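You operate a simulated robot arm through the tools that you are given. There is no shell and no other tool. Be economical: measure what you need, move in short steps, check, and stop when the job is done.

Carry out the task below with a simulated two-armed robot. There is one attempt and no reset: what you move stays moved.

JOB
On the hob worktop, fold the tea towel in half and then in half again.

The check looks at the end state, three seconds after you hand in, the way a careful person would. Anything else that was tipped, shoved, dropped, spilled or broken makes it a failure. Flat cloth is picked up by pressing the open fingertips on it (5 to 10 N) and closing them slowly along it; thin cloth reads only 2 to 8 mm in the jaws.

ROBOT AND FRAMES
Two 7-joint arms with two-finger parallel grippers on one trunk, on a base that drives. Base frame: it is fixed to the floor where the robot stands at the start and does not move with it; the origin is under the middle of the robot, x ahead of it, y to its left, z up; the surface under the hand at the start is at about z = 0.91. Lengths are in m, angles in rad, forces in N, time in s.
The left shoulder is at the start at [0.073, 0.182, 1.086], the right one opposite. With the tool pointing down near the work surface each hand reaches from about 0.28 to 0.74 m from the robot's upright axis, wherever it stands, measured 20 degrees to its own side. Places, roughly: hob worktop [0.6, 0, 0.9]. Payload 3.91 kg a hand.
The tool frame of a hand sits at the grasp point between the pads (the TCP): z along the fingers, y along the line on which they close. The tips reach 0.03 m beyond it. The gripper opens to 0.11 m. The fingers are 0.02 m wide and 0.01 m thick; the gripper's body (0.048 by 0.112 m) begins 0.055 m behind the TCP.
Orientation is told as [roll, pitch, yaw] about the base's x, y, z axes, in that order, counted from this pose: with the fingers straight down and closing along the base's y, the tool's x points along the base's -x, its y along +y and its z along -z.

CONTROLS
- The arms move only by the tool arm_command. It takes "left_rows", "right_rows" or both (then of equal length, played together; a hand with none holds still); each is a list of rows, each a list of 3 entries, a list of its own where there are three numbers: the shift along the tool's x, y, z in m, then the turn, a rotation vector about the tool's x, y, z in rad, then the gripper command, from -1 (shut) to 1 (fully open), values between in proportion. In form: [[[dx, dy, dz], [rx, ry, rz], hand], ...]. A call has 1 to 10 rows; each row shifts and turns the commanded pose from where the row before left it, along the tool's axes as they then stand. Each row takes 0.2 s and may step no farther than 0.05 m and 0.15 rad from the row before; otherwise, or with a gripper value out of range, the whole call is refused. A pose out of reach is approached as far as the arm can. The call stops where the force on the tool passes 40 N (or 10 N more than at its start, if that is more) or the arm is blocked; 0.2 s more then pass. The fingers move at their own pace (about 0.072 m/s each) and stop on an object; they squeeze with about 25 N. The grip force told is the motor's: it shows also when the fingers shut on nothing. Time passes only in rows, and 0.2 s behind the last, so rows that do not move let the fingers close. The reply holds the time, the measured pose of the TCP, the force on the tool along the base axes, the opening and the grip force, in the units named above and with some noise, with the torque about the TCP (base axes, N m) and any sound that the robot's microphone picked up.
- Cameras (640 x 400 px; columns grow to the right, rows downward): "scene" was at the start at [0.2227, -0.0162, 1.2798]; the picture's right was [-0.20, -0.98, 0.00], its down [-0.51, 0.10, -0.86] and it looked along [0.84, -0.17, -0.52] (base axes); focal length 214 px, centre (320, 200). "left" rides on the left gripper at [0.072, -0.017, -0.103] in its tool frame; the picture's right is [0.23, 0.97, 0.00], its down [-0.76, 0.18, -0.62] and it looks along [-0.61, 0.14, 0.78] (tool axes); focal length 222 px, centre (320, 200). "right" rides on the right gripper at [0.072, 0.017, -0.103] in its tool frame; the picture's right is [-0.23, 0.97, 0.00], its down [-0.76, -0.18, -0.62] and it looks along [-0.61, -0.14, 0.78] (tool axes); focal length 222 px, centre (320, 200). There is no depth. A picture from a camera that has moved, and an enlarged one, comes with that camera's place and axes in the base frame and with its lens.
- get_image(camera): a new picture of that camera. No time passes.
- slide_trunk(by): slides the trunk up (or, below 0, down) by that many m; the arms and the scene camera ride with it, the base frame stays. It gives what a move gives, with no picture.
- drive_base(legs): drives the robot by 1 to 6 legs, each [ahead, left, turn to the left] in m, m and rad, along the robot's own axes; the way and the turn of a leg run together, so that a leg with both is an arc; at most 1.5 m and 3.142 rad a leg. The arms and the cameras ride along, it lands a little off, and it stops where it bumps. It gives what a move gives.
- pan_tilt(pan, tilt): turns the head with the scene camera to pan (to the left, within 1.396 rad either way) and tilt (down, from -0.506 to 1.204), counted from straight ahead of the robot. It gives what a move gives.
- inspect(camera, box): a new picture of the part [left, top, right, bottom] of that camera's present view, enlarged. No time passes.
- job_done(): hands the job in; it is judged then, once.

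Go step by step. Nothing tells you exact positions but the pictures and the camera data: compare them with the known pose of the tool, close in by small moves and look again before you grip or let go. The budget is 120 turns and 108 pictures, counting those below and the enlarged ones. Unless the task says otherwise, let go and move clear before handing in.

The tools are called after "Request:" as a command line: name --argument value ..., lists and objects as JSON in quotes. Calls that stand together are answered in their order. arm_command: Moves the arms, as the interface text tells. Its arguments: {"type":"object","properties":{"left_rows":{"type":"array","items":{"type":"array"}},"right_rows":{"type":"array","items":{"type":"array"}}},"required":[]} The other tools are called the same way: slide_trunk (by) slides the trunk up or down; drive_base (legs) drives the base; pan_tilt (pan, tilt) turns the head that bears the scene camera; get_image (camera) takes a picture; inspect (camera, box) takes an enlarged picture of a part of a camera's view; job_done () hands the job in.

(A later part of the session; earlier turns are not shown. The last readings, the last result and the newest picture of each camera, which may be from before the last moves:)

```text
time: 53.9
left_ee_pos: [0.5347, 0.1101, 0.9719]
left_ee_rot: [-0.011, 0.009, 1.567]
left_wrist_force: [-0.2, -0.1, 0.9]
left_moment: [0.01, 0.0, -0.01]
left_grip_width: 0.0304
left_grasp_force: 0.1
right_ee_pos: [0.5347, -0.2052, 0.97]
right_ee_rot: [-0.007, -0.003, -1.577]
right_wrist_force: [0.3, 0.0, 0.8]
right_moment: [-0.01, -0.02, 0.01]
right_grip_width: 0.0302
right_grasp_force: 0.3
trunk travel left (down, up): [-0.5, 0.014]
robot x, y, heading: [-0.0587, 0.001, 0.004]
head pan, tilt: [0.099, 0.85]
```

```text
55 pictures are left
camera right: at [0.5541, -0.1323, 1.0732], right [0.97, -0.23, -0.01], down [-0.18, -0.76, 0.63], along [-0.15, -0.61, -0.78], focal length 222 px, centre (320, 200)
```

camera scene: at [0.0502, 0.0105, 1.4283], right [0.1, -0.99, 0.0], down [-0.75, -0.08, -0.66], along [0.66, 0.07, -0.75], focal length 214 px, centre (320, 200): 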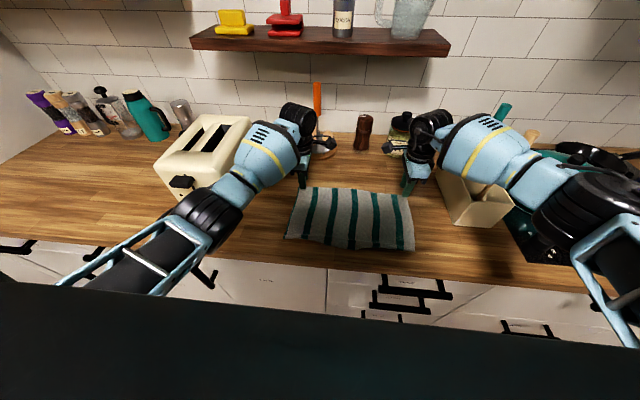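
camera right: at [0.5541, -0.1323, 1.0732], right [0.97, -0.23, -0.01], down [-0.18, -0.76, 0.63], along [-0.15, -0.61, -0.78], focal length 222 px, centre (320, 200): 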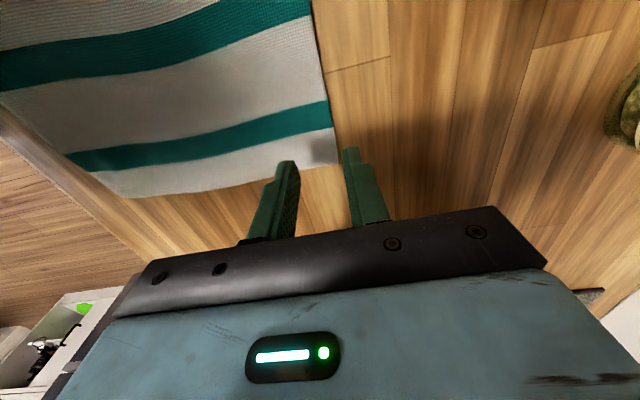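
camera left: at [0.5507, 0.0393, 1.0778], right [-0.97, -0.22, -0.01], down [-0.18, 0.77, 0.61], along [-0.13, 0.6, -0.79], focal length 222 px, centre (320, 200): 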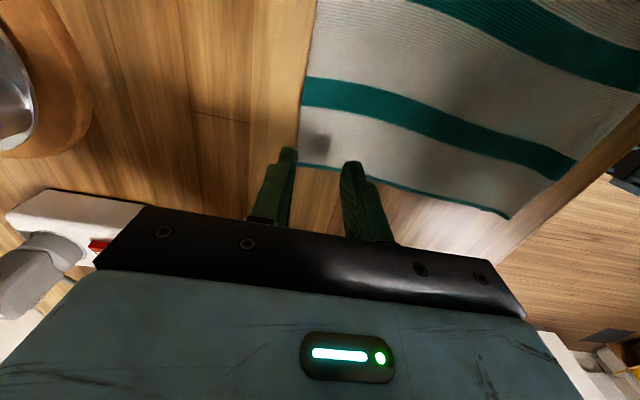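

Aligned: the outer fingers sit right at the far edge and 2 cm in from the corners. I lower to contact.

Request:
arm_command --left_rows '[[[0, -0.001, 0.015], [0, 0, 0], -0.45], [[0, 0, 0.011], [0, 0, 0], -0.45], [[0, 0, 0], [0, 0, 0], -0.45]]' --right_rows '[[[0, 0, 0.014], [0, 0, 0], -0.45], [[0, 0, 0.011], [0, 0, 0], -0.45], [[0, 0, 0], [0, 0, 0], -0.45]]'

Request:
arm_command --left_rows '[[[0, 0, 0.0022], [0, 0, 0], -0.45], [[0, 0, 0], [0, 0, 0], -0.45]]' --right_rows '[[[0, 0, 0.0022], [0, 0, 0], -0.45], [[0, 0, 0], [0, 0, 0], -0.45]]'

Request:
arm_command --left_rows '[[[0, 0, 0.0012], [0, 0, 0], -0.45], [[0, 0, 0], [0, 0, 0], -0.45]]' --right_rows '[[[0, 0, 0.0012], [0, 0, 0], -0.45], [[0, 0, 0], [0, 0, 0], -0.45]]'

```text
time: 54.7
left_ee_pos: [0.5366, 0.1097, 0.9465]
left_ee_rot: [-0.009, 0.01, 1.566]
left_wrist_force: [0.3, -0.2, 0.6]
left_moment: [0.01, 0.01, 0.0]
left_grip_width: 0.0306
left_grasp_force: 0.0
right_ee_pos: [0.5358, -0.2056, 0.9452]
right_ee_rot: [-0.007, -0.003, -1.577]
right_wrist_force: [0.5, 0.6, -0.4]
right_moment: [0.0, 0.0, 0.01]
right_grip_width: 0.0304
right_grasp_force: 0.0
trunk travel left (down, up): [-0.5, 0.014]
robot x, y, heading: [-0.0608, 0.0003, 0.003]
head pan, tilt: [0.099, 0.85]
```

```text
time: 55.3
left_ee_pos: [0.5374, 0.1075, 0.9455]
left_ee_rot: [-0.013, 0.011, 1.565]
left_wrist_force: [0.2, -0.7, -0.5]
left_moment: [0.01, -0.01, -0.01]
left_grip_width: 0.0304
left_grasp_force: 0.1
right_ee_pos: [0.5365, -0.2054, 0.9437]
right_ee_rot: [-0.007, -0.003, -1.575]
right_wrist_force: [-0.2, -0.7, -0.3]
right_moment: [0.03, -0.03, 0.0]
right_grip_width: 0.0304
right_grasp_force: 0.1
trunk travel left (down, up): [-0.5, 0.014]
robot x, y, heading: [-0.059, -0.0016, -0.001]
head pan, tilt: [0.099, 0.85]
```

```text
time: 55.9
left_ee_pos: [0.5373, 0.108, 0.9429]
left_ee_rot: [-0.01, 0.011, 1.567]
left_wrist_force: [-0.6, -0.8, 0.4]
left_moment: [0.01, 0.01, 0.02]
left_grip_width: 0.0303
left_grasp_force: 0.0
right_ee_pos: [0.5352, -0.2041, 0.9419]
right_ee_rot: [-0.006, -0.003, -1.576]
right_wrist_force: [0.0, 0.1, 0.3]
right_moment: [-0.03, -0.01, 0.02]
right_grip_width: 0.0302
right_grasp_force: 0.1
trunk travel left (down, up): [-0.5, 0.014]
robot x, y, heading: [-0.0599, 0.0006, 0.007]
head pan, tilt: [0.099, 0.85]
```

Request:
arm_command --left_rows '[[[0, 0, 0.0014], [0, 0, 0], -0.45], [[0, 0, 0], [0, 0, 0], -0.45]]' --right_rows '[[[0, 0, 0.0008], [0, 0, 0], -0.45], [[0, 0, 0], [0, 0, 0], -0.45]]'

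Request:
arm_command --left_rows '[[[0, 0, 0.0005], [0, 0, 0], -0.45], [[0, 0, 0], [0, 0, 0], -0.45]]' --right_rows '[[[0, 0, 0.0005], [0, 0, 0], -0.45], [[0, 0, 0], [0, 0, 0], -0.45]]'

```text
time: 56.5
left_ee_pos: [0.538, 0.1078, 0.9413]
left_ee_rot: [-0.013, 0.013, 1.566]
left_wrist_force: [0.7, -0.3, 0.8]
left_moment: [-0.01, 0.02, -0.04]
left_grip_width: 0.03
left_grasp_force: 0.1
right_ee_pos: [0.5358, -0.2047, 0.9417]
right_ee_rot: [-0.007, -0.002, -1.576]
right_wrist_force: [-0.2, 0.3, 1.2]
right_moment: [0.0, 0.0, -0.04]
right_grip_width: 0.0301
right_grasp_force: 0.0
trunk travel left (down, up): [-0.5, 0.014]
robot x, y, heading: [-0.0624, -0.0032, 0.002]
head pan, tilt: [0.099, 0.85]
```

```text
time: 57.1
left_ee_pos: [0.5372, 0.1082, 0.9422]
left_ee_rot: [-0.011, 0.01, 1.564]
left_wrist_force: [0.6, 1.2, 1.8]
left_moment: [0.05, 0.04, 0.0]
left_grip_width: 0.0301
left_grasp_force: 0.0
right_ee_pos: [0.5357, -0.2043, 0.9416]
right_ee_rot: [-0.006, -0.004, -1.577]
right_wrist_force: [0.0, -1.3, 1.9]
right_moment: [-0.02, 0.08, 0.01]
right_grip_width: 0.0303
right_grasp_force: 0.0
trunk travel left (down, up): [-0.5, 0.014]
robot x, y, heading: [-0.0574, 0.0004, 0.001]
head pan, tilt: [0.099, 0.85]
```

Request:
arm_command --left_rows '[[[0, 0, 0.0008], [0, 0, 0], -0.45], [[0, 0, 0], [0, 0, 0], -0.45]]' --right_rows '[[[0, 0, 0.0008], [0, 0, 0], -0.45], [[0, 0, 0], [0, 0, 0], -0.45]]'

```text
time: 57.7
left_ee_pos: [0.5387, 0.109, 0.9429]
left_ee_rot: [-0.013, 0.009, 1.566]
left_wrist_force: [1.3, 0.5, 5.9]
left_moment: [0.09, 0.04, -0.02]
left_grip_width: 0.0301
left_grasp_force: 0.0
right_ee_pos: [0.5362, -0.2049, 0.9411]
right_ee_rot: [-0.005, -0.005, -1.576]
right_wrist_force: [0.4, -1.6, 7.6]
right_moment: [-0.08, 0.13, 0.04]
right_grip_width: 0.0303
right_grasp_force: 0.1
trunk travel left (down, up): [-0.5, 0.014]
robot x, y, heading: [-0.0607, -0.0008, 0.002]
head pan, tilt: [0.099, 0.85]
```

About 6–7 N on both hands, so I close slowly.

Request:
arm_command --left_rows '[[[0, 0, 0.0003], [0, 0, 0], -0.52], [[0, 0, 0], [0, 0, 0], -0.58], [[0, 0, 0], [0, 0, 0], -0.64], [[0, 0, 0], [0, 0, 0], -0.7], [[0, 0, 0], [0, 0, 0], -0.76], [[0, 0, 0], [0, 0, 0], -0.82], [[0, 0, 0], [0, 0, 0], -0.88], [[0, 0, 0], [0, 0, 0], -0.94], [[0, 0, 0], [0, 0, 0], -1], [[0, 0, 0], [0, 0, 0], -1]]' --right_rows '[[[0, 0, 0.0002], [0, 0, 0], -0.52], [[0, 0, 0], [0, 0, 0], -0.58], [[0, 0, 0], [0, 0, 0], -0.64], [[0, 0, 0], [0, 0, 0], -0.7], [[0, 0, 0], [0, 0, 0], -0.76], [[0, 0, 0], [0, 0, 0], -0.82], [[0, 0, 0], [0, 0, 0], -0.88], [[0, 0, 0], [0, 0, 0], -0.94], [[0, 0, 0], [0, 0, 0], -1], [[0, 0, 0], [0, 0, 0], -1]]'

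Request:
get_image --camera "left"

Request:
get_image --camera "right"

```text
time: 59.9
left_ee_pos: [0.5358, 0.1095, 0.942]
left_ee_rot: [-0.013, 0.011, 1.565]
left_wrist_force: [-1.9, -0.4, 9.4]
left_moment: [0.05, 0.06, 0.03]
left_grip_width: 0.0023
left_grasp_force: 24.7
right_ee_pos: [0.5346, -0.2039, 0.9412]
right_ee_rot: [-0.004, -0.004, -1.575]
right_wrist_force: [-4.2, -0.3, 12.5]
right_moment: [-0.03, 0.13, 0.0]
right_grip_width: 0.0066
right_grasp_force: 24.9
trunk travel left (down, up): [-0.5, 0.014]
robot x, y, heading: [-0.058, 0.0022, 0.005]
head pan, tilt: [0.099, 0.85]
```

```text
54 pictures are left
camera left: at [0.5511, 0.0381, 1.0468], right [-0.97, -0.22, -0.01], down [-0.18, 0.77, 0.61], along [-0.13, 0.6, -0.79], focal length 222 px, centre (320, 200)
```

left: 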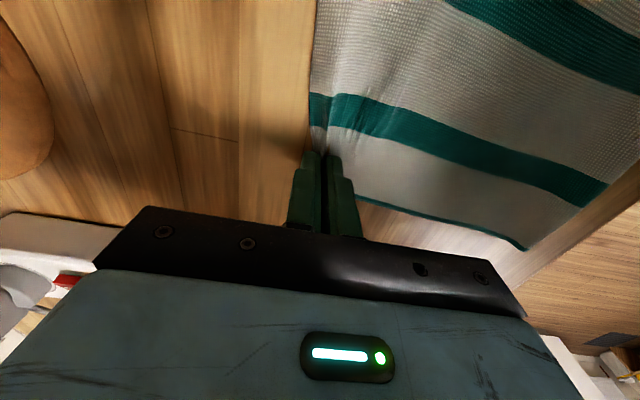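

```text
53 pictures are left
camera right: at [0.5528, -0.1319, 1.0442], right [0.97, -0.23, 0.0], down [-0.18, -0.76, 0.63], along [-0.15, -0.61, -0.78], focal length 222 px, centre (320, 200)
```

right: 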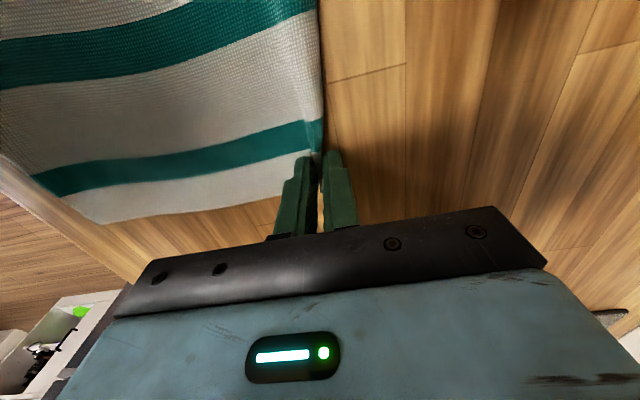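

A good grip right at the edge on both sides. I lift the towel up and toward me until it hangs free.

Request:
arm_command --left_rows '[[[0, 0.005, -0.02], [0, 0, 0], -1], [[0, 0.01, -0.025], [0, 0, 0], -1], [[0, 0.012, -0.025], [0, 0, 0], -1], [[0, 0.014, -0.025], [0, 0, 0], -1], [[0, 0.016, -0.025], [0, 0, 0], -1], [[0, 0.018, -0.025], [0, 0, 0], -1], [[0, 0.02, -0.025], [0, 0, 0], -1], [[0, 0.02, -0.025], [0, 0, 0], -1], [[0, 0.02, -0.025], [0, 0, 0], -1], [[0, 0, -0.025], [0, 0, 0], -1]]' --right_rows '[[[0, -0.005, -0.02], [0, 0, 0], -1], [[0, -0.01, -0.025], [0, 0, 0], -1], [[0, -0.012, -0.025], [0, 0, 0], -1], [[0, -0.014, -0.025], [0, 0, 0], -1], [[0, -0.016, -0.025], [0, 0, 0], -1], [[0, -0.018, -0.025], [0, 0, 0], -1], [[0, -0.02, -0.025], [0, 0, 0], -1], [[0, -0.02, -0.025], [0, 0, 0], -1], [[0, -0.02, -0.025], [0, 0, 0], -1], [[0, 0, -0.025], [0, 0, 0], -1]]'

Request:
get_image --camera "scene"

Request:
get_image --camera "left"

```text
time: 62.1
left_ee_pos: [0.399, 0.1113, 1.1843]
left_ee_rot: [-0.011, 0.01, 1.568]
left_wrist_force: [0.5, -1.9, -0.2]
left_moment: [-0.03, -0.02, 0.0]
left_grip_width: 0.0018
left_grasp_force: 24.9
right_ee_pos: [0.4031, -0.204, 1.1853]
right_ee_rot: [-0.007, -0.001, -1.577]
right_wrist_force: [-0.2, -0.1, -0.6]
right_moment: [0.0, -0.02, -0.01]
right_grip_width: 0.0063
right_grasp_force: 25.1
trunk travel left (down, up): [-0.5, 0.014]
robot x, y, heading: [-0.0596, -0.0014, -0.004]
head pan, tilt: [0.099, 0.85]
```

```text
52 pictures are left
camera scene: at [0.0505, 0.0105, 1.4283], right [0.1, -0.99, 0.0], down [-0.75, -0.08, -0.66], along [0.66, 0.07, -0.75], focal length 214 px, centre (320, 200)
```

scene: 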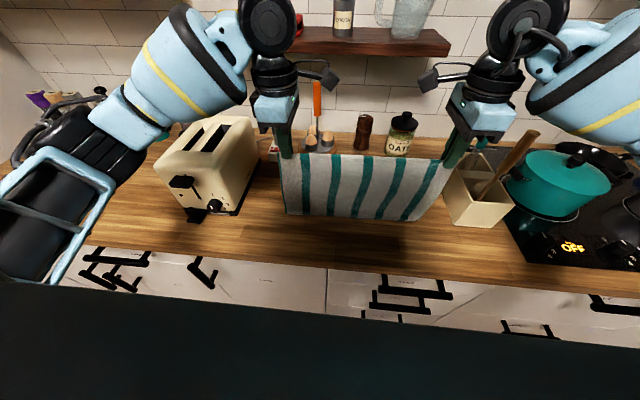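

```text
51 pictures are left
camera left: at [0.4152, 0.0412, 1.2891], right [-0.97, -0.22, -0.01], down [-0.18, 0.77, 0.61], along [-0.13, 0.6, -0.79], focal length 222 px, centre (320, 200)
```

left: 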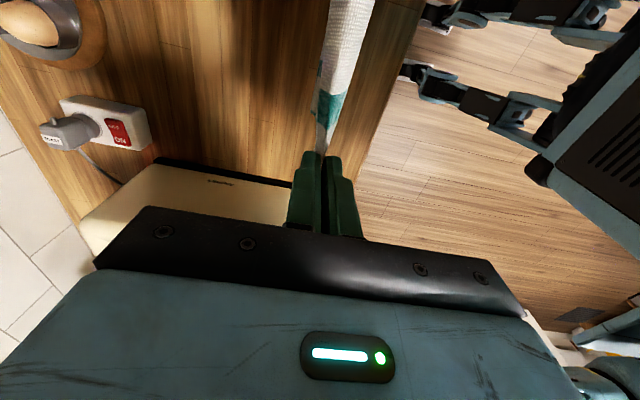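

Request:
inspect --camera "scene" --box '[260, 130, 470, 250]'

```text
3.05 times, centred on (365, 190) of scene
camera zoom: at [0.0505, 0.0105, 1.4283], right [0.1, -0.99, 0.0], down [-0.75, -0.08, -0.66], along [0.66, 0.07, -0.75], focal length 654 px, centre (183, 230)
```

zoom: 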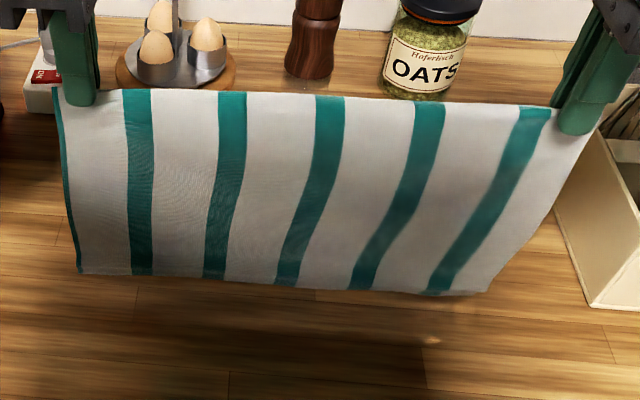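

The hem has hung out straight, though the towel may still be swinging. I let it settle a second, lift 2 cm more, and look again.

Request:
arm_command --left_rows '[[[0, 0, -0.02], [0, 0, 0], -1], [[0, 0, 0], [0, 0, 0], -1], [[0, 0, 0], [0, 0, 0], -1], [[0, 0, 0], [0, 0, 0], -1], [[0, 0, 0], [0, 0, 0], -1]]' --right_rows '[[[0, 0, -0.02], [0, 0, 0], -1], [[0, 0, 0], [0, 0, 0], -1], [[0, 0, 0], [0, 0, 0], -1], [[0, 0, 0], [0, 0, 0], -1], [[0, 0, 0], [0, 0, 0], -1]]'

Request:
inspect --camera "scene" --box '[240, 120, 490, 260]'

```text
time: 63.3
left_ee_pos: [0.4005, 0.11, 1.2044]
left_ee_rot: [-0.01, 0.01, 1.566]
left_wrist_force: [0.1, -0.6, -0.7]
left_moment: [-0.02, 0.02, 0.0]
left_grip_width: 0.002
left_grasp_force: 24.8
right_ee_pos: [0.4033, -0.2039, 1.2061]
right_ee_rot: [-0.008, -0.003, -1.576]
right_wrist_force: [0.2, 0.6, -0.2]
right_moment: [-0.01, -0.02, 0.0]
right_grip_width: 0.0065
right_grasp_force: 25.0
trunk travel left (down, up): [-0.5, 0.014]
robot x, y, heading: [-0.0617, 0.0011, 0.0]
head pan, tilt: [0.099, 0.85]
```

```text
2.56 times, centred on (365, 190) of scene
camera zoom: at [0.0506, 0.0104, 1.4282], right [0.1, -0.99, 0.0], down [-0.75, -0.08, -0.66], along [0.66, 0.07, -0.75], focal length 549 px, centre (205, 226)
```

zoom: 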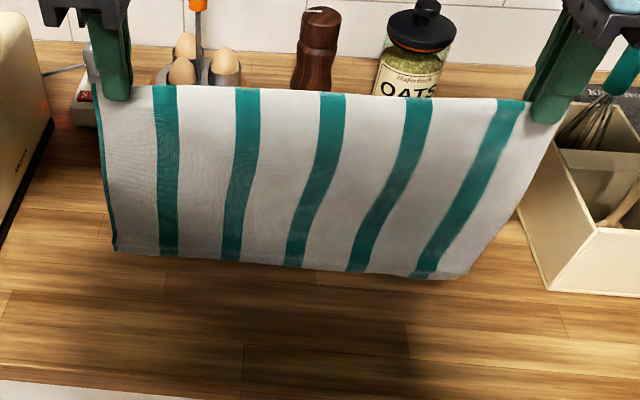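

Request:
inspect --camera "scene" --box '[270, 200, 350, 245]'

Request:
inspect --camera "scene" --box '[370, 200, 450, 245]'

```text
8.00 times, centred on (310, 222) of scene
camera zoom: at [0.0506, 0.0104, 1.4282], right [0.1, -0.99, 0.0], down [-0.75, -0.08, -0.66], along [0.66, 0.07, -0.75], focal length 1716 px, centre (400, 20)
```

zoom: 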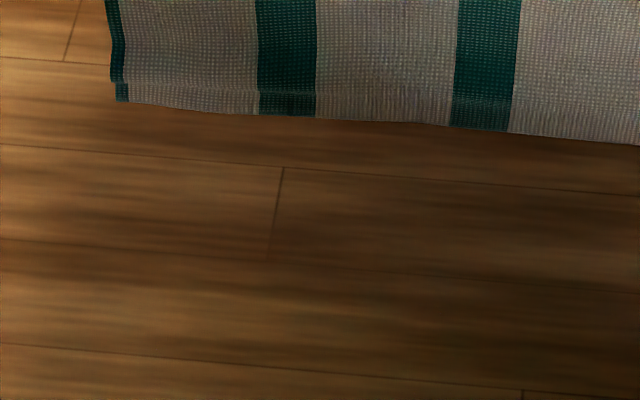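

```text
8.00 times, centred on (410, 222) of scene
camera zoom: at [0.0506, 0.0104, 1.4282], right [0.1, -0.99, 0.0], down [-0.75, -0.08, -0.66], along [0.66, 0.07, -0.75], focal length 1716 px, centre (-400, 20)
```

zoom: 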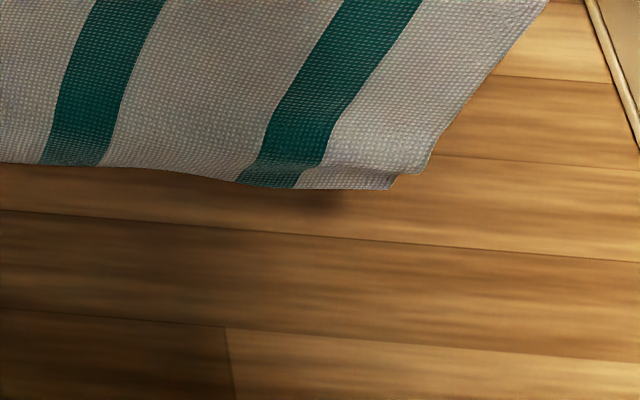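

The hem is unrolled, with just a slight kink. I come back a little, lower until the bottom edge touches, and drag forward slightly so the hem trails toward me.

Request:
arm_command --left_rows '[[[0, 0.02, 0], [0, 0, 0], -1], [[0, 0.02, 0.01], [0, 0, 0], -1], [[0, 0, 0.02], [0, 0, 0], -1], [[0, -0.012, 0.012], [0, 0, 0], -1], [[0, -0.02, 0.008], [0, 0, 0], -1], [[0, -0.02, 0.008], [0, 0, 0], -1], [[0, -0.02, 0.008], [0, 0, 0], -1], [[0, 0, 0], [0, 0, 0], -1]]' --right_rows '[[[0, -0.02, 0], [0, 0, 0], -1], [[0, -0.02, 0.01], [0, 0, 0], -1], [[0, 0, 0.02], [0, 0, 0], -1], [[0, 0.012, 0.012], [0, 0, 0], -1], [[0, 0.02, 0.008], [0, 0, 0], -1], [[0, 0.02, 0.008], [0, 0, 0], -1], [[0, 0.02, 0.008], [0, 0, 0], -1], [[0, 0, 0], [0, 0, 0], -1]]'

Request:
inspect --camera "scene" --box '[240, 120, 490, 260]'

```text
time: 65.1
left_ee_pos: [0.4324, 0.1114, 1.1371]
left_ee_rot: [-0.013, 0.01, 1.566]
left_wrist_force: [-0.4, -0.9, -0.2]
left_moment: [-0.01, 0.01, -0.01]
left_grip_width: 0.0022
left_grasp_force: 24.9
right_ee_pos: [0.4333, -0.204, 1.1401]
right_ee_rot: [-0.008, -0.003, -1.577]
right_wrist_force: [0.3, -0.7, 0.2]
right_moment: [0.04, -0.02, -0.01]
right_grip_width: 0.0063
right_grasp_force: 24.9
trunk travel left (down, up): [-0.5, 0.014]
robot x, y, heading: [-0.0576, 0.004, -0.001]
head pan, tilt: [0.099, 0.85]
```

```text
2.56 times, centred on (365, 190) of scene
camera zoom: at [0.0498, 0.0104, 1.4283], right [0.1, -0.99, 0.0], down [-0.75, -0.08, -0.66], along [0.66, 0.07, -0.75], focal length 549 px, centre (205, 226)
```

zoom: 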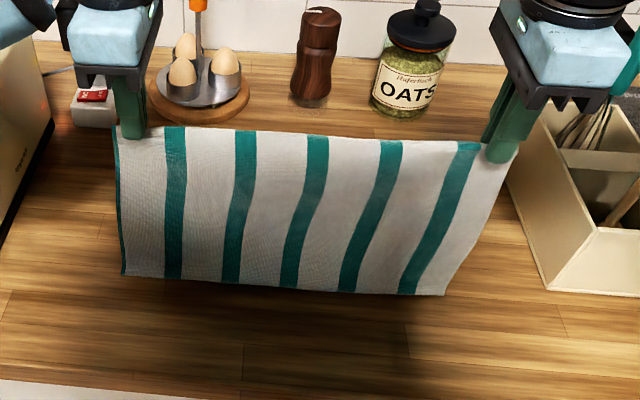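

The hem is clean and touching at x ≈ 0.42. Now I lay out the lower half by moving forward and down.

Request:
arm_command --left_rows '[[[0, -0.018, 0.008], [0, 0, 0], -1], [[0, -0.017, 0.008], [0, 0, 0], -1], [[0, -0.015, 0.013], [0, 0, 0], -1], [[0, -0.015, 0.013], [0, 0, 0], -1], [[0, -0.012, 0.014], [0, 0, 0], -1], [[0, -0.012, 0.014], [0, 0, 0], -1], [[0, -0.008, 0.014], [0, 0, 0], -1], [[0, -0.005, 0.011], [0, 0, 0], -1], [[0, 0, 0], [0, 0, 0], -1]]' --right_rows '[[[0, 0.018, 0.008], [0, 0, 0], -1], [[0, 0.017, 0.008], [0, 0, 0], -1], [[0, 0.015, 0.013], [0, 0, 0], -1], [[0, 0.015, 0.013], [0, 0, 0], -1], [[0, 0.012, 0.014], [0, 0, 0], -1], [[0, 0.012, 0.014], [0, 0, 0], -1], [[0, 0.008, 0.014], [0, 0, 0], -1], [[0, 0.005, 0.011], [0, 0, 0], -1], [[0, 0, 0], [0, 0, 0], -1]]'

Request:
get_image --camera "scene"

Request:
get_image --camera "left"

Request:
get_image --camera "right"

```text
time: 67.1
left_ee_pos: [0.5348, 0.1101, 1.0451]
left_ee_rot: [-0.013, 0.01, 1.567]
left_wrist_force: [0.0, -0.7, 0.4]
left_moment: [0.02, -0.02, 0.02]
left_grip_width: 0.0027
left_grasp_force: 24.6
right_ee_pos: [0.535, -0.2051, 1.0426]
right_ee_rot: [-0.008, -0.004, -1.576]
right_wrist_force: [0.2, 0.7, 0.0]
right_moment: [0.0, 0.0, 0.0]
right_grip_width: 0.0062
right_grasp_force: 24.9
trunk travel left (down, up): [-0.5, 0.014]
robot x, y, heading: [-0.0606, -0.0002, -0.002]
head pan, tilt: [0.099, 0.85]
```

```text
45 pictures are left
camera scene: at [0.0502, 0.0104, 1.4283], right [0.1, -0.99, 0.0], down [-0.75, -0.08, -0.66], along [0.66, 0.07, -0.75], focal length 214 px, centre (320, 200)
```

scene: 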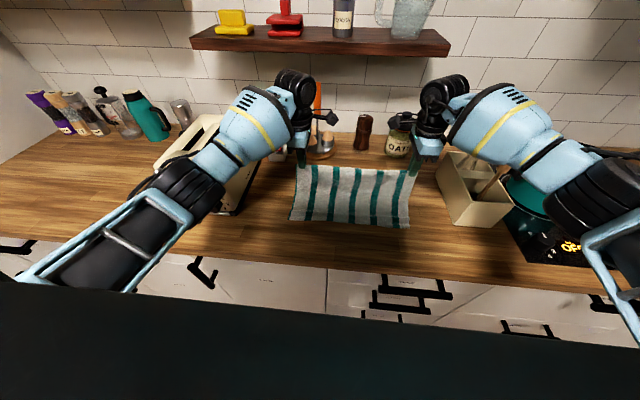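

```text
44 pictures are left
camera left: at [0.5508, 0.0392, 1.1496], right [-0.97, -0.22, -0.01], down [-0.18, 0.77, 0.61], along [-0.13, 0.6, -0.79], focal length 222 px, centre (320, 200)
```

left: 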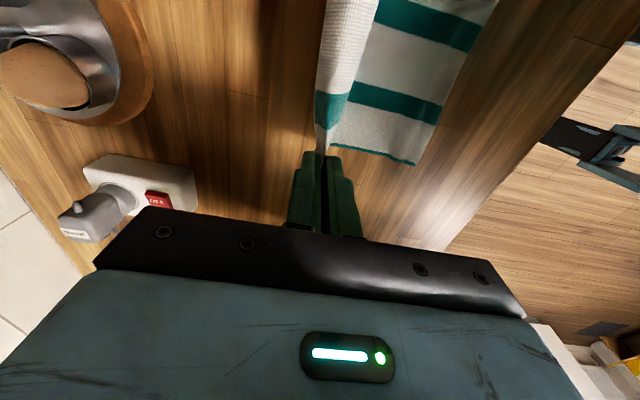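

```text
43 pictures are left
camera right: at [0.5543, -0.1317, 1.1464], right [0.97, -0.23, -0.01], down [-0.18, -0.76, 0.63], along [-0.15, -0.61, -0.78], focal length 222 px, centre (320, 200)
```

right: 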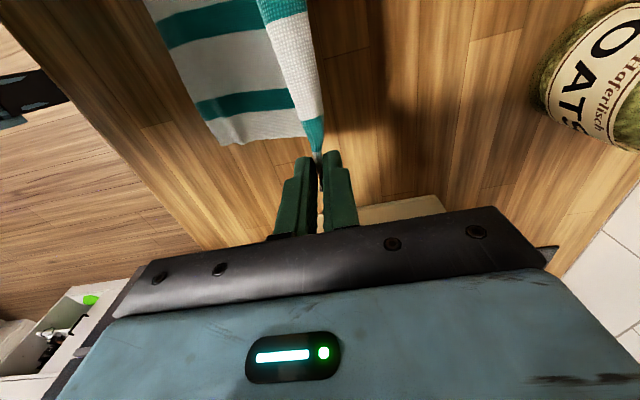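

The lower half is laid neatly with its near edge at x ≈ 0.415, and the fold should be at about 0.535. Now I bring the held edge back over and down.

Request:
arm_command --left_rows '[[[-0.002, 0.018, 0.003], [0, 0, 0], -1], [[-0.002, 0.017, 0.004], [0, 0, 0], -1], [[-0.002, 0.013, 0.008], [0, 0, 0], -1], [[-0.002, 0.012, 0.009], [0, 0, 0], -1], [[-0.002, 0.01, 0.011], [0, 0, 0], -1], [[-0.002, 0.01, 0.012], [0, 0, 0], -1], [[0, 0.006, 0.013], [0, 0, 0], -1], [[0, 0.005, 0.012], [0, 0, 0], -1], [[0, 0.004, 0.01], [0, 0, 0], -1], [[0, 0, 0], [0, 0, 0], -1]]' --right_rows '[[[0.002, -0.018, 0.003], [0, 0, 0], -1], [[0.002, -0.017, 0.004], [0, 0, 0], -1], [[0.002, -0.013, 0.008], [0, 0, 0], -1], [[0.002, -0.012, 0.009], [0, 0, 0], -1], [[0.002, -0.01, 0.011], [0, 0, 0], -1], [[0.002, -0.01, 0.012], [0, 0, 0], -1], [[0, -0.006, 0.013], [0, 0, 0], -1], [[0, -0.005, 0.012], [0, 0, 0], -1], [[0, -0.004, 0.009], [0, 0, 0], -1], [[0, 0, 0], [0, 0, 0], -1]]'

Request:
inspect --camera "scene" --box '[240, 130, 480, 260]'

Request:
get_image --camera "left"

Request:
get_image --camera "right"

```text
time: 69.3
left_ee_pos: [0.4399, 0.1206, 0.9602]
left_ee_rot: [-0.012, 0.01, 1.565]
left_wrist_force: [1.1, 0.3, -0.5]
left_moment: [-0.01, 0.0, 0.01]
left_grip_width: 0.0022
left_grasp_force: 25.3
right_ee_pos: [0.4391, -0.1925, 0.9634]
right_ee_rot: [-0.008, -0.004, -1.575]
right_wrist_force: [-0.1, -0.3, -0.3]
right_moment: [-0.01, -0.03, 0.02]
right_grip_width: 0.0062
right_grasp_force: 24.8
trunk travel left (down, up): [-0.5, 0.014]
robot x, y, heading: [-0.0594, -0.0003, 0.001]
head pan, tilt: [0.099, 0.85]
```

```text
2.67 times, centred on (360, 195) of scene
camera zoom: at [0.0505, 0.0104, 1.4283], right [0.1, -0.99, 0.0], down [-0.75, -0.08, -0.66], along [0.66, 0.07, -0.75], focal length 572 px, centre (213, 213)
```

zoom: 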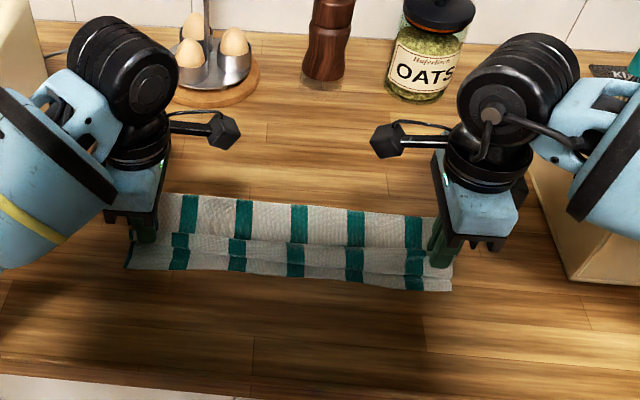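

```text
41 pictures are left
camera left: at [0.4562, 0.0507, 1.0657], right [-0.97, -0.22, -0.01], down [-0.18, 0.77, 0.61], along [-0.13, 0.6, -0.79], focal length 222 px, centre (320, 200)
```

left: 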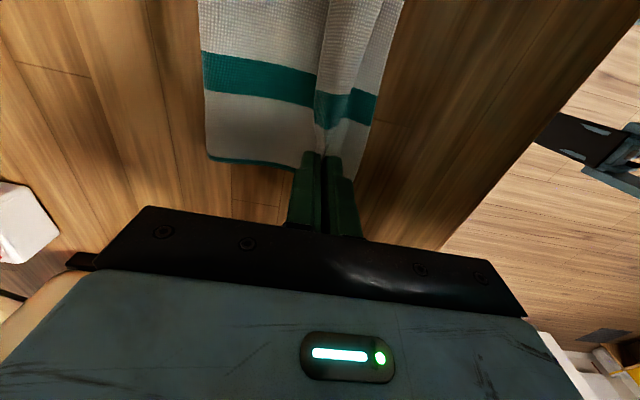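

```text
40 pictures are left
camera right: at [0.4583, -0.1195, 1.0659], right [0.97, -0.23, -0.01], down [-0.18, -0.76, 0.63], along [-0.15, -0.61, -0.78], focal length 222 px, centre (320, 200)
```

right: 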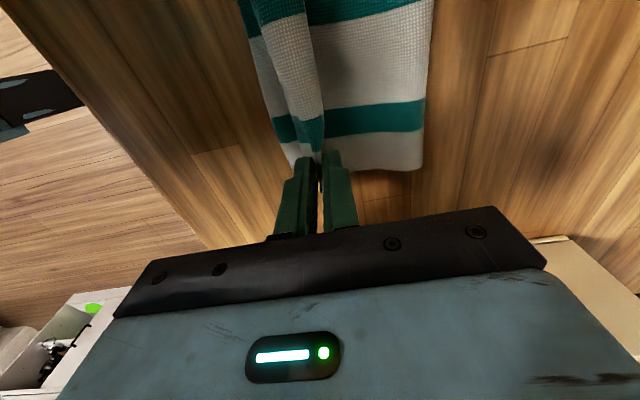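

The fold lines up well: fold at x ≈ 0.53 and the bottom edge at ≈ 0.415. I lower the last bit, release slowly and lift.

Request:
arm_command --left_rows '[[[0, 0, 0.006], [0, 0, 0], -1], [[0, 0, 0.004], [0, 0, 0], -1], [[0, 0, 0], [0, 0, 0], -0.85], [[0, 0, 0], [0, 0, 0], -0.7], [[0, 0, 0], [0, 0, 0], -0.5], [[0, 0, 0], [0, 0, 0], -0.3], [[0, 0, -0.02], [0, 0, 0], -0.3], [[0, 0, -0.03], [0, 0, 0], -0.3], [[0, 0, -0.03], [0, 0, 0], -0.3], [[0, 0, 0], [0, 0, 0], -0.3]]' --right_rows '[[[0, 0, 0.008], [0, 0, 0], -1], [[0, 0, 0.004], [0, 0, 0], -1], [[0, 0, 0], [0, 0, 0], -0.85], [[0, 0, 0], [0, 0, 0], -0.7], [[0, 0, 0], [0, 0, 0], -0.5], [[0, 0, 0], [0, 0, 0], -0.3], [[0, 0, -0.02], [0, 0, 0], -0.3], [[0, 0, -0.03], [0, 0, 0], -0.3], [[0, 0, -0.03], [0, 0, 0], -0.3], [[0, 0, 0], [0, 0, 0], -0.3]]'

Request:
inspect --camera "scene" --box '[240, 130, 480, 260]'

Request:
get_image --camera "left"

Request:
get_image --camera "right"

```text
time: 71.5
left_ee_pos: [0.442, 0.1203, 1.0311]
left_ee_rot: [-0.011, 0.01, 1.565]
left_wrist_force: [0.1, -0.6, 0.3]
left_moment: [0.0, 0.0, 0.01]
left_grip_width: 0.0386
left_grasp_force: 0.0
right_ee_pos: [0.4413, -0.193, 1.0307]
right_ee_rot: [-0.008, -0.003, -1.575]
right_wrist_force: [-0.4, -0.1, -0.9]
right_moment: [0.04, -0.01, -0.03]
right_grip_width: 0.0386
right_grasp_force: 0.1
trunk travel left (down, up): [-0.5, 0.014]
robot x, y, heading: [-0.0637, -0.0012, 0.001]
head pan, tilt: [0.099, 0.85]
```

```text
2.67 times, centred on (360, 195) of scene
camera zoom: at [0.0508, 0.0103, 1.4281], right [0.1, -0.99, 0.0], down [-0.75, -0.08, -0.66], along [0.66, 0.07, -0.75], focal length 572 px, centre (213, 213)
```

zoom: 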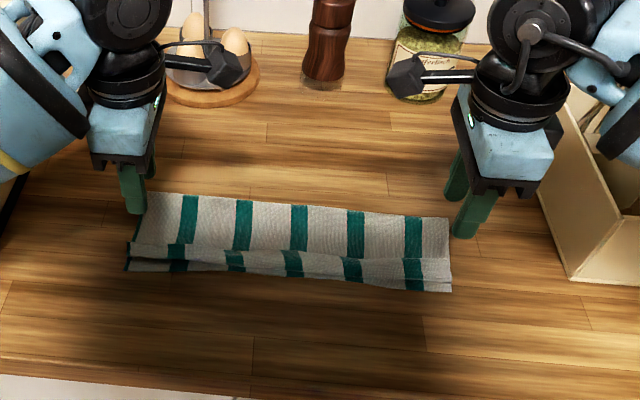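

```text
38 pictures are left
camera left: at [0.457, 0.0509, 1.1352], right [-0.97, -0.22, -0.01], down [-0.18, 0.77, 0.61], along [-0.13, 0.6, -0.79], focal length 222 px, centre (320, 200)
```

left: 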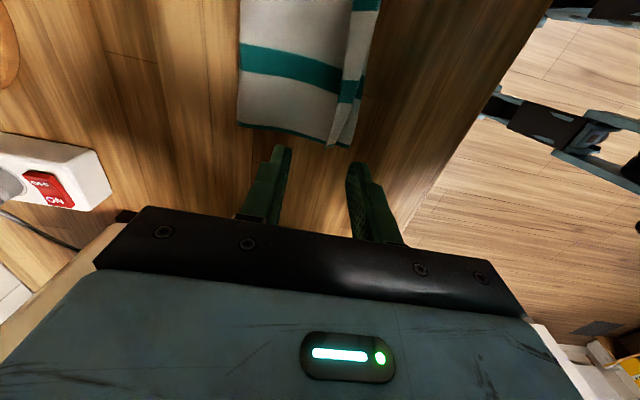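

```text
37 pictures are left
camera right: at [0.4598, -0.1196, 1.1339], right [0.97, -0.23, -0.01], down [-0.18, -0.76, 0.63], along [-0.15, -0.61, -0.78], focal length 222 px, centre (320, 200)
```

right: 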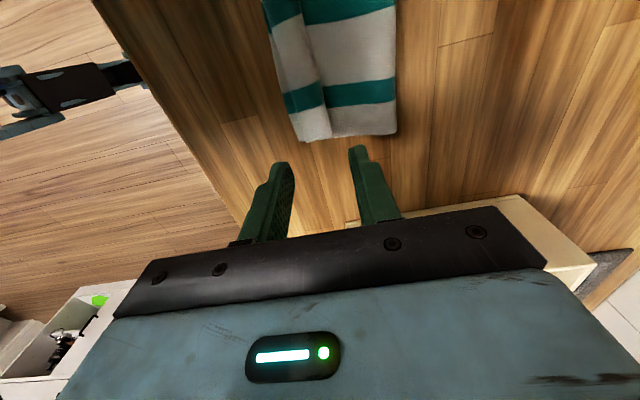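

Request:
inspect --camera "left" --box '[220, 20, 400, 160]'

Request:
inspect --camera "right" --box '[250, 20, 420, 150]'

Request:
inspect --camera "scene" --box '[280, 195, 420, 245]'

```text
2.86 times, centred on (310, 90) of left
camera zoom: at [0.457, 0.0509, 1.1352], right [-0.97, -0.22, -0.01], down [-0.18, 0.77, 0.61], along [-0.13, 0.6, -0.79], focal length 635 px, centre (349, 514)
```

zoom: 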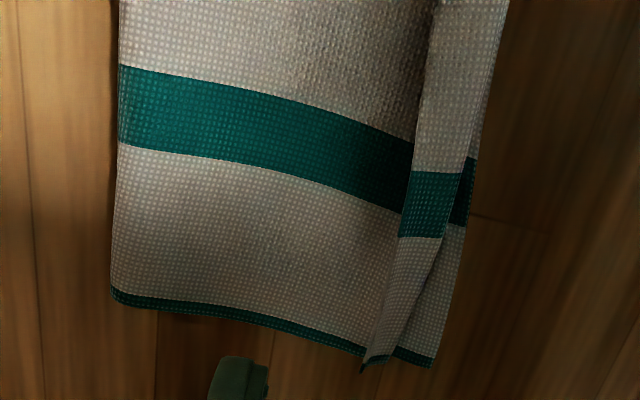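

```text
3.08 times, centred on (335, 85) of right
camera zoom: at [0.4598, -0.1196, 1.1339], right [0.97, -0.23, -0.01], down [-0.18, -0.76, 0.63], along [-0.15, -0.61, -0.78], focal length 684 px, centre (274, 554)
```

zoom: 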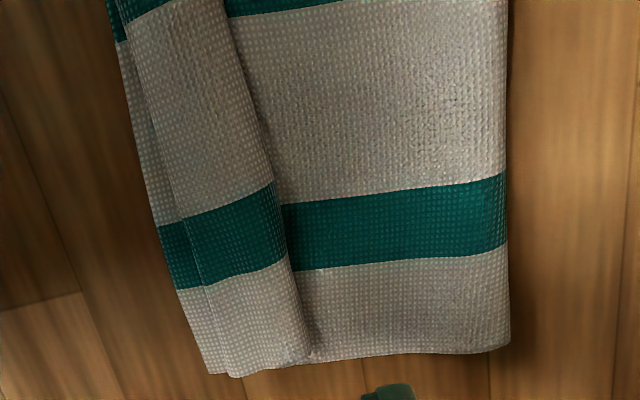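

```text
4.57 times, centred on (350, 220) of scene
camera zoom: at [0.0508, 0.0103, 1.4281], right [0.1, -0.99, 0.0], down [-0.75, -0.08, -0.66], along [0.66, 0.07, -0.75], focal length 980 px, centre (183, 109)
```

zoom: 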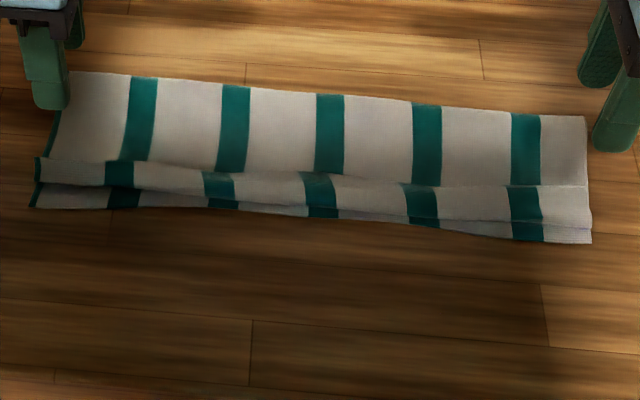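

The top edge has a 2 cm strip folded back on itself. I'll brush it open by sweeping closed fingertips lightly toward me from behind that strip.

Request:
arm_command --left_rows '[[[0, -0.02, 0], [0, 0, 0], -1], [[0, -0.022, 0.02], [0, 0, 0], -1], [[0, 0, 0.03], [0, 0, 0], -1], [[0, 0, 0.02], [0, 0, 0], -1], [[0, 0, 0.01], [0, 0, 0], -1], [[0, 0, 0], [0, 0, 0], -1]]' --right_rows '[[[0, 0.02, 0], [0, 0, 0], -1], [[0, 0.022, 0.02], [0, 0, 0], -1], [[0, 0, 0.03], [0, 0, 0], -1], [[0, 0, 0.02], [0, 0, 0], -1], [[0, 0, 0.01], [0, 0, 0], -1], [[0, 0, 0], [0, 0, 0], -1]]'

Request:
get_image --camera "left"

```text
time: 72.9
left_ee_pos: [0.4829, 0.1222, 0.9504]
left_ee_rot: [-0.012, 0.01, 1.567]
left_wrist_force: [-0.7, -0.8, -0.5]
left_moment: [-0.02, -0.02, 0.03]
left_grip_width: 0.0
left_grasp_force: 25.1
right_ee_pos: [0.4811, -0.1929, 0.9513]
right_ee_rot: [-0.008, -0.003, -1.577]
right_wrist_force: [0.1, -0.5, 0.3]
right_moment: [0.03, 0.02, 0.0]
right_grip_width: 0.0
right_grasp_force: 25.3
trunk travel left (down, up): [-0.5, 0.014]
robot x, y, heading: [-0.0648, 0.0017, 0.004]
head pan, tilt: [0.099, 0.85]
```

```text
33 pictures are left
camera left: at [0.4987, 0.0505, 1.0566], right [-0.97, -0.22, -0.01], down [-0.18, 0.77, 0.61], along [-0.13, 0.6, -0.79], focal length 222 px, centre (320, 200)
```

left: 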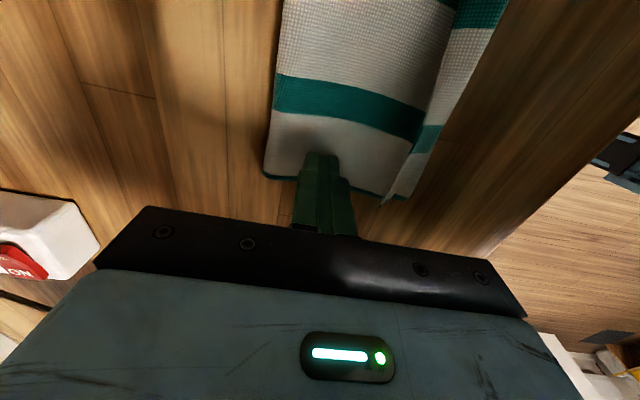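

Request:
arm_command --left_rows '[[[0, 0, 0.003], [0, 0, 0], -1], [[0, 0.012, 0.001], [0, 0, 0], -1], [[0, 0.012, 0], [0, 0, 0], -1], [[0, 0.012, 0], [0, 0, 0], -1], [[0, 0.012, 0], [0, 0, 0], -1], [[0, 0.012, 0], [0, 0, 0], -1], [[0, 0.012, 0], [0, 0, 0], -1], [[0, 0.012, 0], [0, 0, 0], -1], [[0, 0, 0], [0, 0, 0], -1]]' --right_rows '[[[0, 0, 0.004], [0, 0, 0], -1], [[0, -0.012, 0.001], [0, 0, 0], -1], [[0, -0.012, 0], [0, 0, 0], -1], [[0, -0.012, 0], [0, 0, 0], -1], [[0, -0.012, 0], [0, 0, 0], -1], [[0, -0.012, 0], [0, 0, 0], -1], [[0, -0.012, 0], [0, 0, 0], -1], [[0, -0.012, 0], [0, 0, 0], -1], [[0, 0, 0], [0, 0, 0], -1]]'

Request:
inspect --camera "scene" --box '[240, 150, 460, 270]'

Request:
get_image --camera "left"

```text
time: 74.9
left_ee_pos: [0.3991, 0.1225, 0.9465]
left_ee_rot: [-0.008, 0.01, 1.565]
left_wrist_force: [-1.0, -0.4, 0.3]
left_moment: [0.0, 0.02, 0.02]
left_grip_width: 0.0
left_grasp_force: 24.9
right_ee_pos: [0.3977, -0.193, 0.9473]
right_ee_rot: [-0.006, -0.003, -1.576]
right_wrist_force: [-0.9, -0.5, -0.4]
right_moment: [0.01, 0.02, 0.02]
right_grip_width: 0.0
right_grasp_force: 25.5
trunk travel left (down, up): [-0.5, 0.014]
robot x, y, heading: [-0.061, -0.0008, 0.001]
head pan, tilt: [0.099, 0.85]
```

```text
2.91 times, centred on (350, 210) of scene
camera zoom: at [0.0508, 0.0104, 1.4282], right [0.1, -0.99, 0.0], down [-0.75, -0.08, -0.66], along [0.66, 0.07, -0.75], focal length 624 px, centre (233, 171)
```

zoom: 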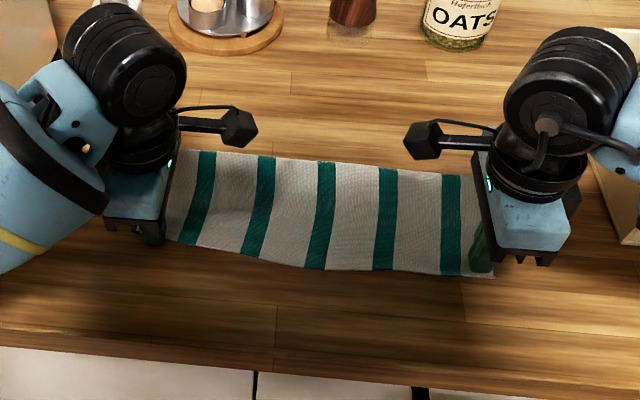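

```text
31 pictures are left
camera left: at [0.4146, 0.0505, 1.0511], right [-0.97, -0.22, -0.01], down [-0.18, 0.77, 0.61], along [-0.13, 0.6, -0.79], focal length 222 px, centre (320, 200)
```

left: 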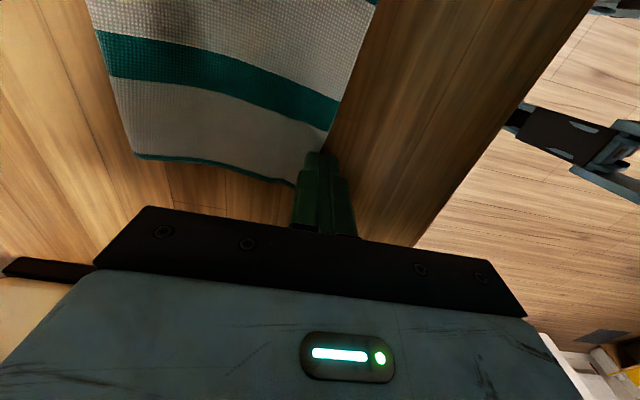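

The strip flipped open along the whole width. I lift the hands clear and inspect the half fold.

Request:
arm_command --left_rows '[[[0, 0, -0.03], [0, 0, 0], -1], [[-0.02, 0, -0.04], [0, 0, 0], -1], [[-0.03, 0, -0.04], [0, 0, 0], -1], [[-0.03, 0, 0], [0, 0, 0], -1]]' --right_rows '[[[0, 0, -0.03], [0, 0, 0], -1], [[0, 0, -0.04], [0, 0, 0], -1], [[0, 0, -0.04], [0, 0, 0], -1], [[0, 0, 0], [0, 0, 0], -1]]'

Request:
inspect --camera "scene" --box '[240, 150, 460, 270]'

Request:
inspect --camera "right" --box '[200, 0, 500, 180]'

```text
time: 75.9
left_ee_pos: [0.3982, 0.203, 1.0545]
left_ee_rot: [-0.01, 0.011, 1.566]
left_wrist_force: [-0.1, -0.4, -0.5]
left_moment: [-0.01, -0.01, 0.01]
left_grip_width: 0.0
left_grasp_force: 24.3
right_ee_pos: [0.3991, -0.1911, 1.0561]
right_ee_rot: [-0.008, -0.004, -1.575]
right_wrist_force: [0.4, -0.2, -0.3]
right_moment: [0.02, -0.01, -0.01]
right_grip_width: 0.0001
right_grasp_force: 24.8
trunk travel left (down, up): [-0.5, 0.014]
robot x, y, heading: [-0.0588, -0.0004, 0.002]
head pan, tilt: [0.099, 0.85]
```

```text
2.91 times, centred on (350, 210) of scene
camera zoom: at [0.0507, 0.0112, 1.4281], right [0.1, -0.99, 0.0], down [-0.75, -0.08, -0.66], along [0.66, 0.07, -0.75], focal length 624 px, centre (233, 171)
```

zoom: 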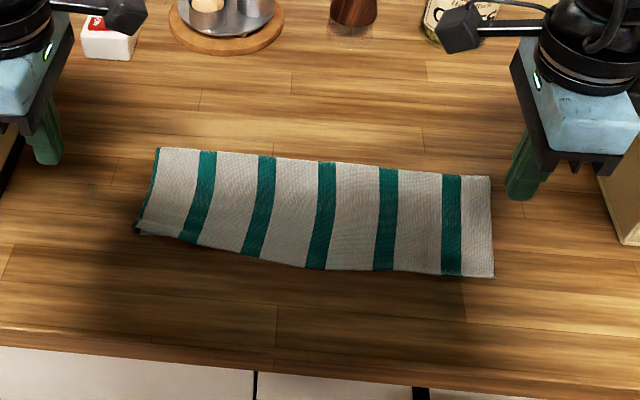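

```text
2.13 times, centred on (350, 90) of right
camera zoom: at [0.4174, -0.1183, 1.1588], right [0.97, -0.23, -0.01], down [-0.18, -0.76, 0.63], along [-0.15, -0.61, -0.78], focal length 474 px, centre (256, 435)
```

zoom: 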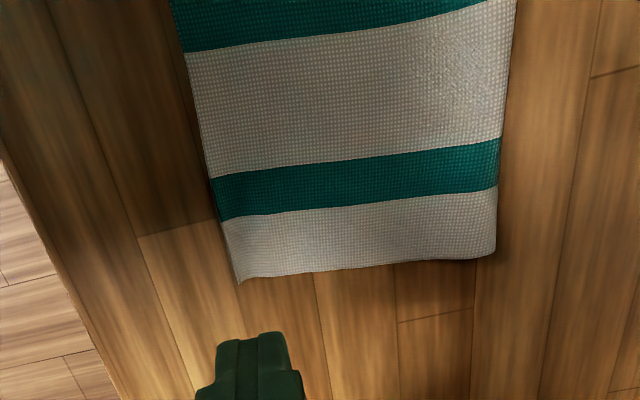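

A clean half fold now spans x 0.39–0.52 and y −0.215–0.148. For the second fold I use the right hand alone at the middle of the short right edge, so I turn it to close along y and park the left hand out of the way.

Request:
arm_command --right_rows '[[[0, 0, -0.01], [0, 0, -0.15], -0.3], [[0, 0, -0.01], [0, 0, -0.15], -0.3], [[0, 0, 0], [0, 0, -0.15], -0.3], [[0, 0, 0], [0, 0, -0.15], -0.3], [[0, 0, 0], [0, 0, -0.15], -0.3], [[0, 0, 0], [0, 0, -0.15], -0.3], [[0, 0, 0], [0, 0, -0.15], -0.3], [[0, 0, 0], [0, 0, -0.15], -0.3], [[0, 0, 0], [0, 0, -0.15], -0.3], [[0, 0, 0], [0, 0, -0.15], -0.3]]' --left_rows '[[[0, 0, -0.03], [0, 0, 0], -1], [[0, 0, -0.03], [0, 0, 0], -1], [[0, 0.02, -0.03], [0, 0, 0], -1], [[-0.02, 0.02, -0.03], [0, 0, 0], -1], [[-0.02, 0.02, 0], [0, 0, 0], -1], [[-0.02, 0, 0], [0, 0, 0], -1], [[0, 0, 0], [0, 0, 0], -1], [[0, 0, 0], [0, 0, 0], -1], [[0, 0, 0], [0, 0, 0], -1], [[0, 0, 0], [0, 0, 0], -1]]'

Request:
get_image --camera "scene"

```text
time: 78.1
left_ee_pos: [0.3386, 0.2641, 1.1739]
left_ee_rot: [-0.01, 0.012, 1.565]
left_wrist_force: [0.4, 0.1, -0.2]
left_moment: [0.01, 0.01, 0.01]
left_grip_width: 0.0001
left_grasp_force: 24.8
right_ee_pos: [0.4002, -0.1921, 1.0758]
right_ee_rot: [-0.004, 0.007, -0.075]
right_wrist_force: [0.0, -0.1, 0.2]
right_moment: [0.0, 0.0, 0.02]
right_grip_width: 0.0386
right_grasp_force: 0.1
trunk travel left (down, up): [-0.5, 0.014]
robot x, y, heading: [-0.0602, 0.0025, 0.001]
head pan, tilt: [0.099, 0.85]
```

```text
28 pictures are left
camera scene: at [0.0505, 0.0104, 1.4282], right [0.1, -0.99, 0.0], down [-0.75, -0.08, -0.66], along [0.66, 0.07, -0.75], focal length 214 px, centre (320, 200)
```

scene: 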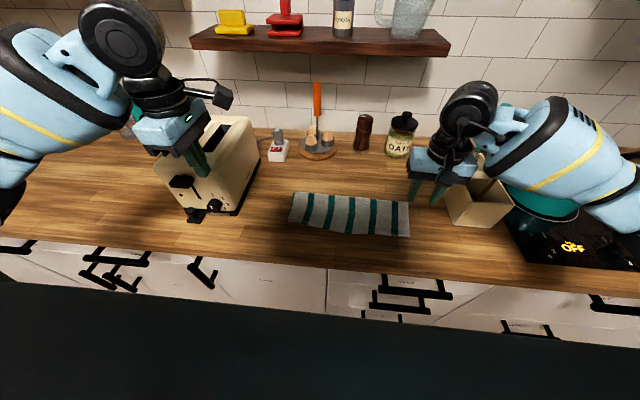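

The arms are clear. I bring the right hand over the middle of the right edge and look.

Request:
arm_command --right_rows '[[[-0.028, 0.001, 0], [0, 0, 0], -0.3], [[-0.027, 0.001, 0.02], [0, 0, 0], -0.3], [[0, 0, 0.04], [0, 0, 0], -0.3], [[0, 0, 0.04], [0, 0, 0], -0.3], [[0, 0, 0], [0, 0, 0], -0.3]]'

Request:
get_image --camera "right"

Request:
inspect --camera "scene" --box '[320, 100, 580, 260]'

```text
time: 79.3
left_ee_pos: [0.3392, 0.2643, 1.1748]
left_ee_rot: [-0.011, 0.01, 1.565]
left_wrist_force: [0.7, -0.6, 1.1]
left_moment: [0.02, 0.02, -0.02]
left_grip_width: 0.0001
left_grasp_force: 25.6
right_ee_pos: [0.4538, -0.1944, 0.9759]
right_ee_rot: [-0.003, 0.006, -0.077]
right_wrist_force: [-0.4, 0.3, 0.1]
right_moment: [0.01, 0.01, -0.02]
right_grip_width: 0.0385
right_grasp_force: 0.0
trunk travel left (down, up): [-0.5, 0.014]
robot x, y, heading: [-0.0617, -0.0022, -0.001]
head pan, tilt: [0.099, 0.85]
```

```text
27 pictures are left
camera right: at [0.3848, -0.1715, 1.0794], right [0.3, 0.95, -0.01], down [0.75, -0.23, 0.62], along [0.59, -0.19, -0.79], focal length 222 px, centre (320, 200)
```

right: 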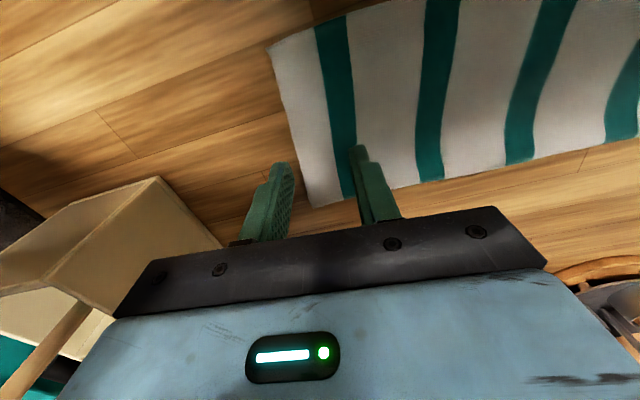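

```text
2.46 times, centred on (450, 180) of scene
camera zoom: at [0.0501, 0.0105, 1.4283], right [0.1, -0.99, 0.0], down [-0.75, -0.08, -0.66], along [0.66, 0.07, -0.75], focal length 528 px, centre (0, 249)
```

zoom: 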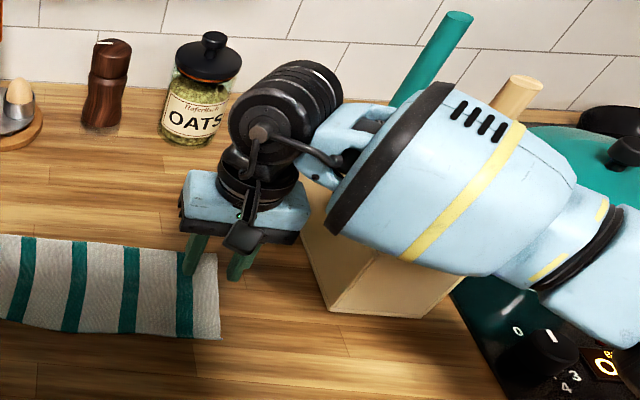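

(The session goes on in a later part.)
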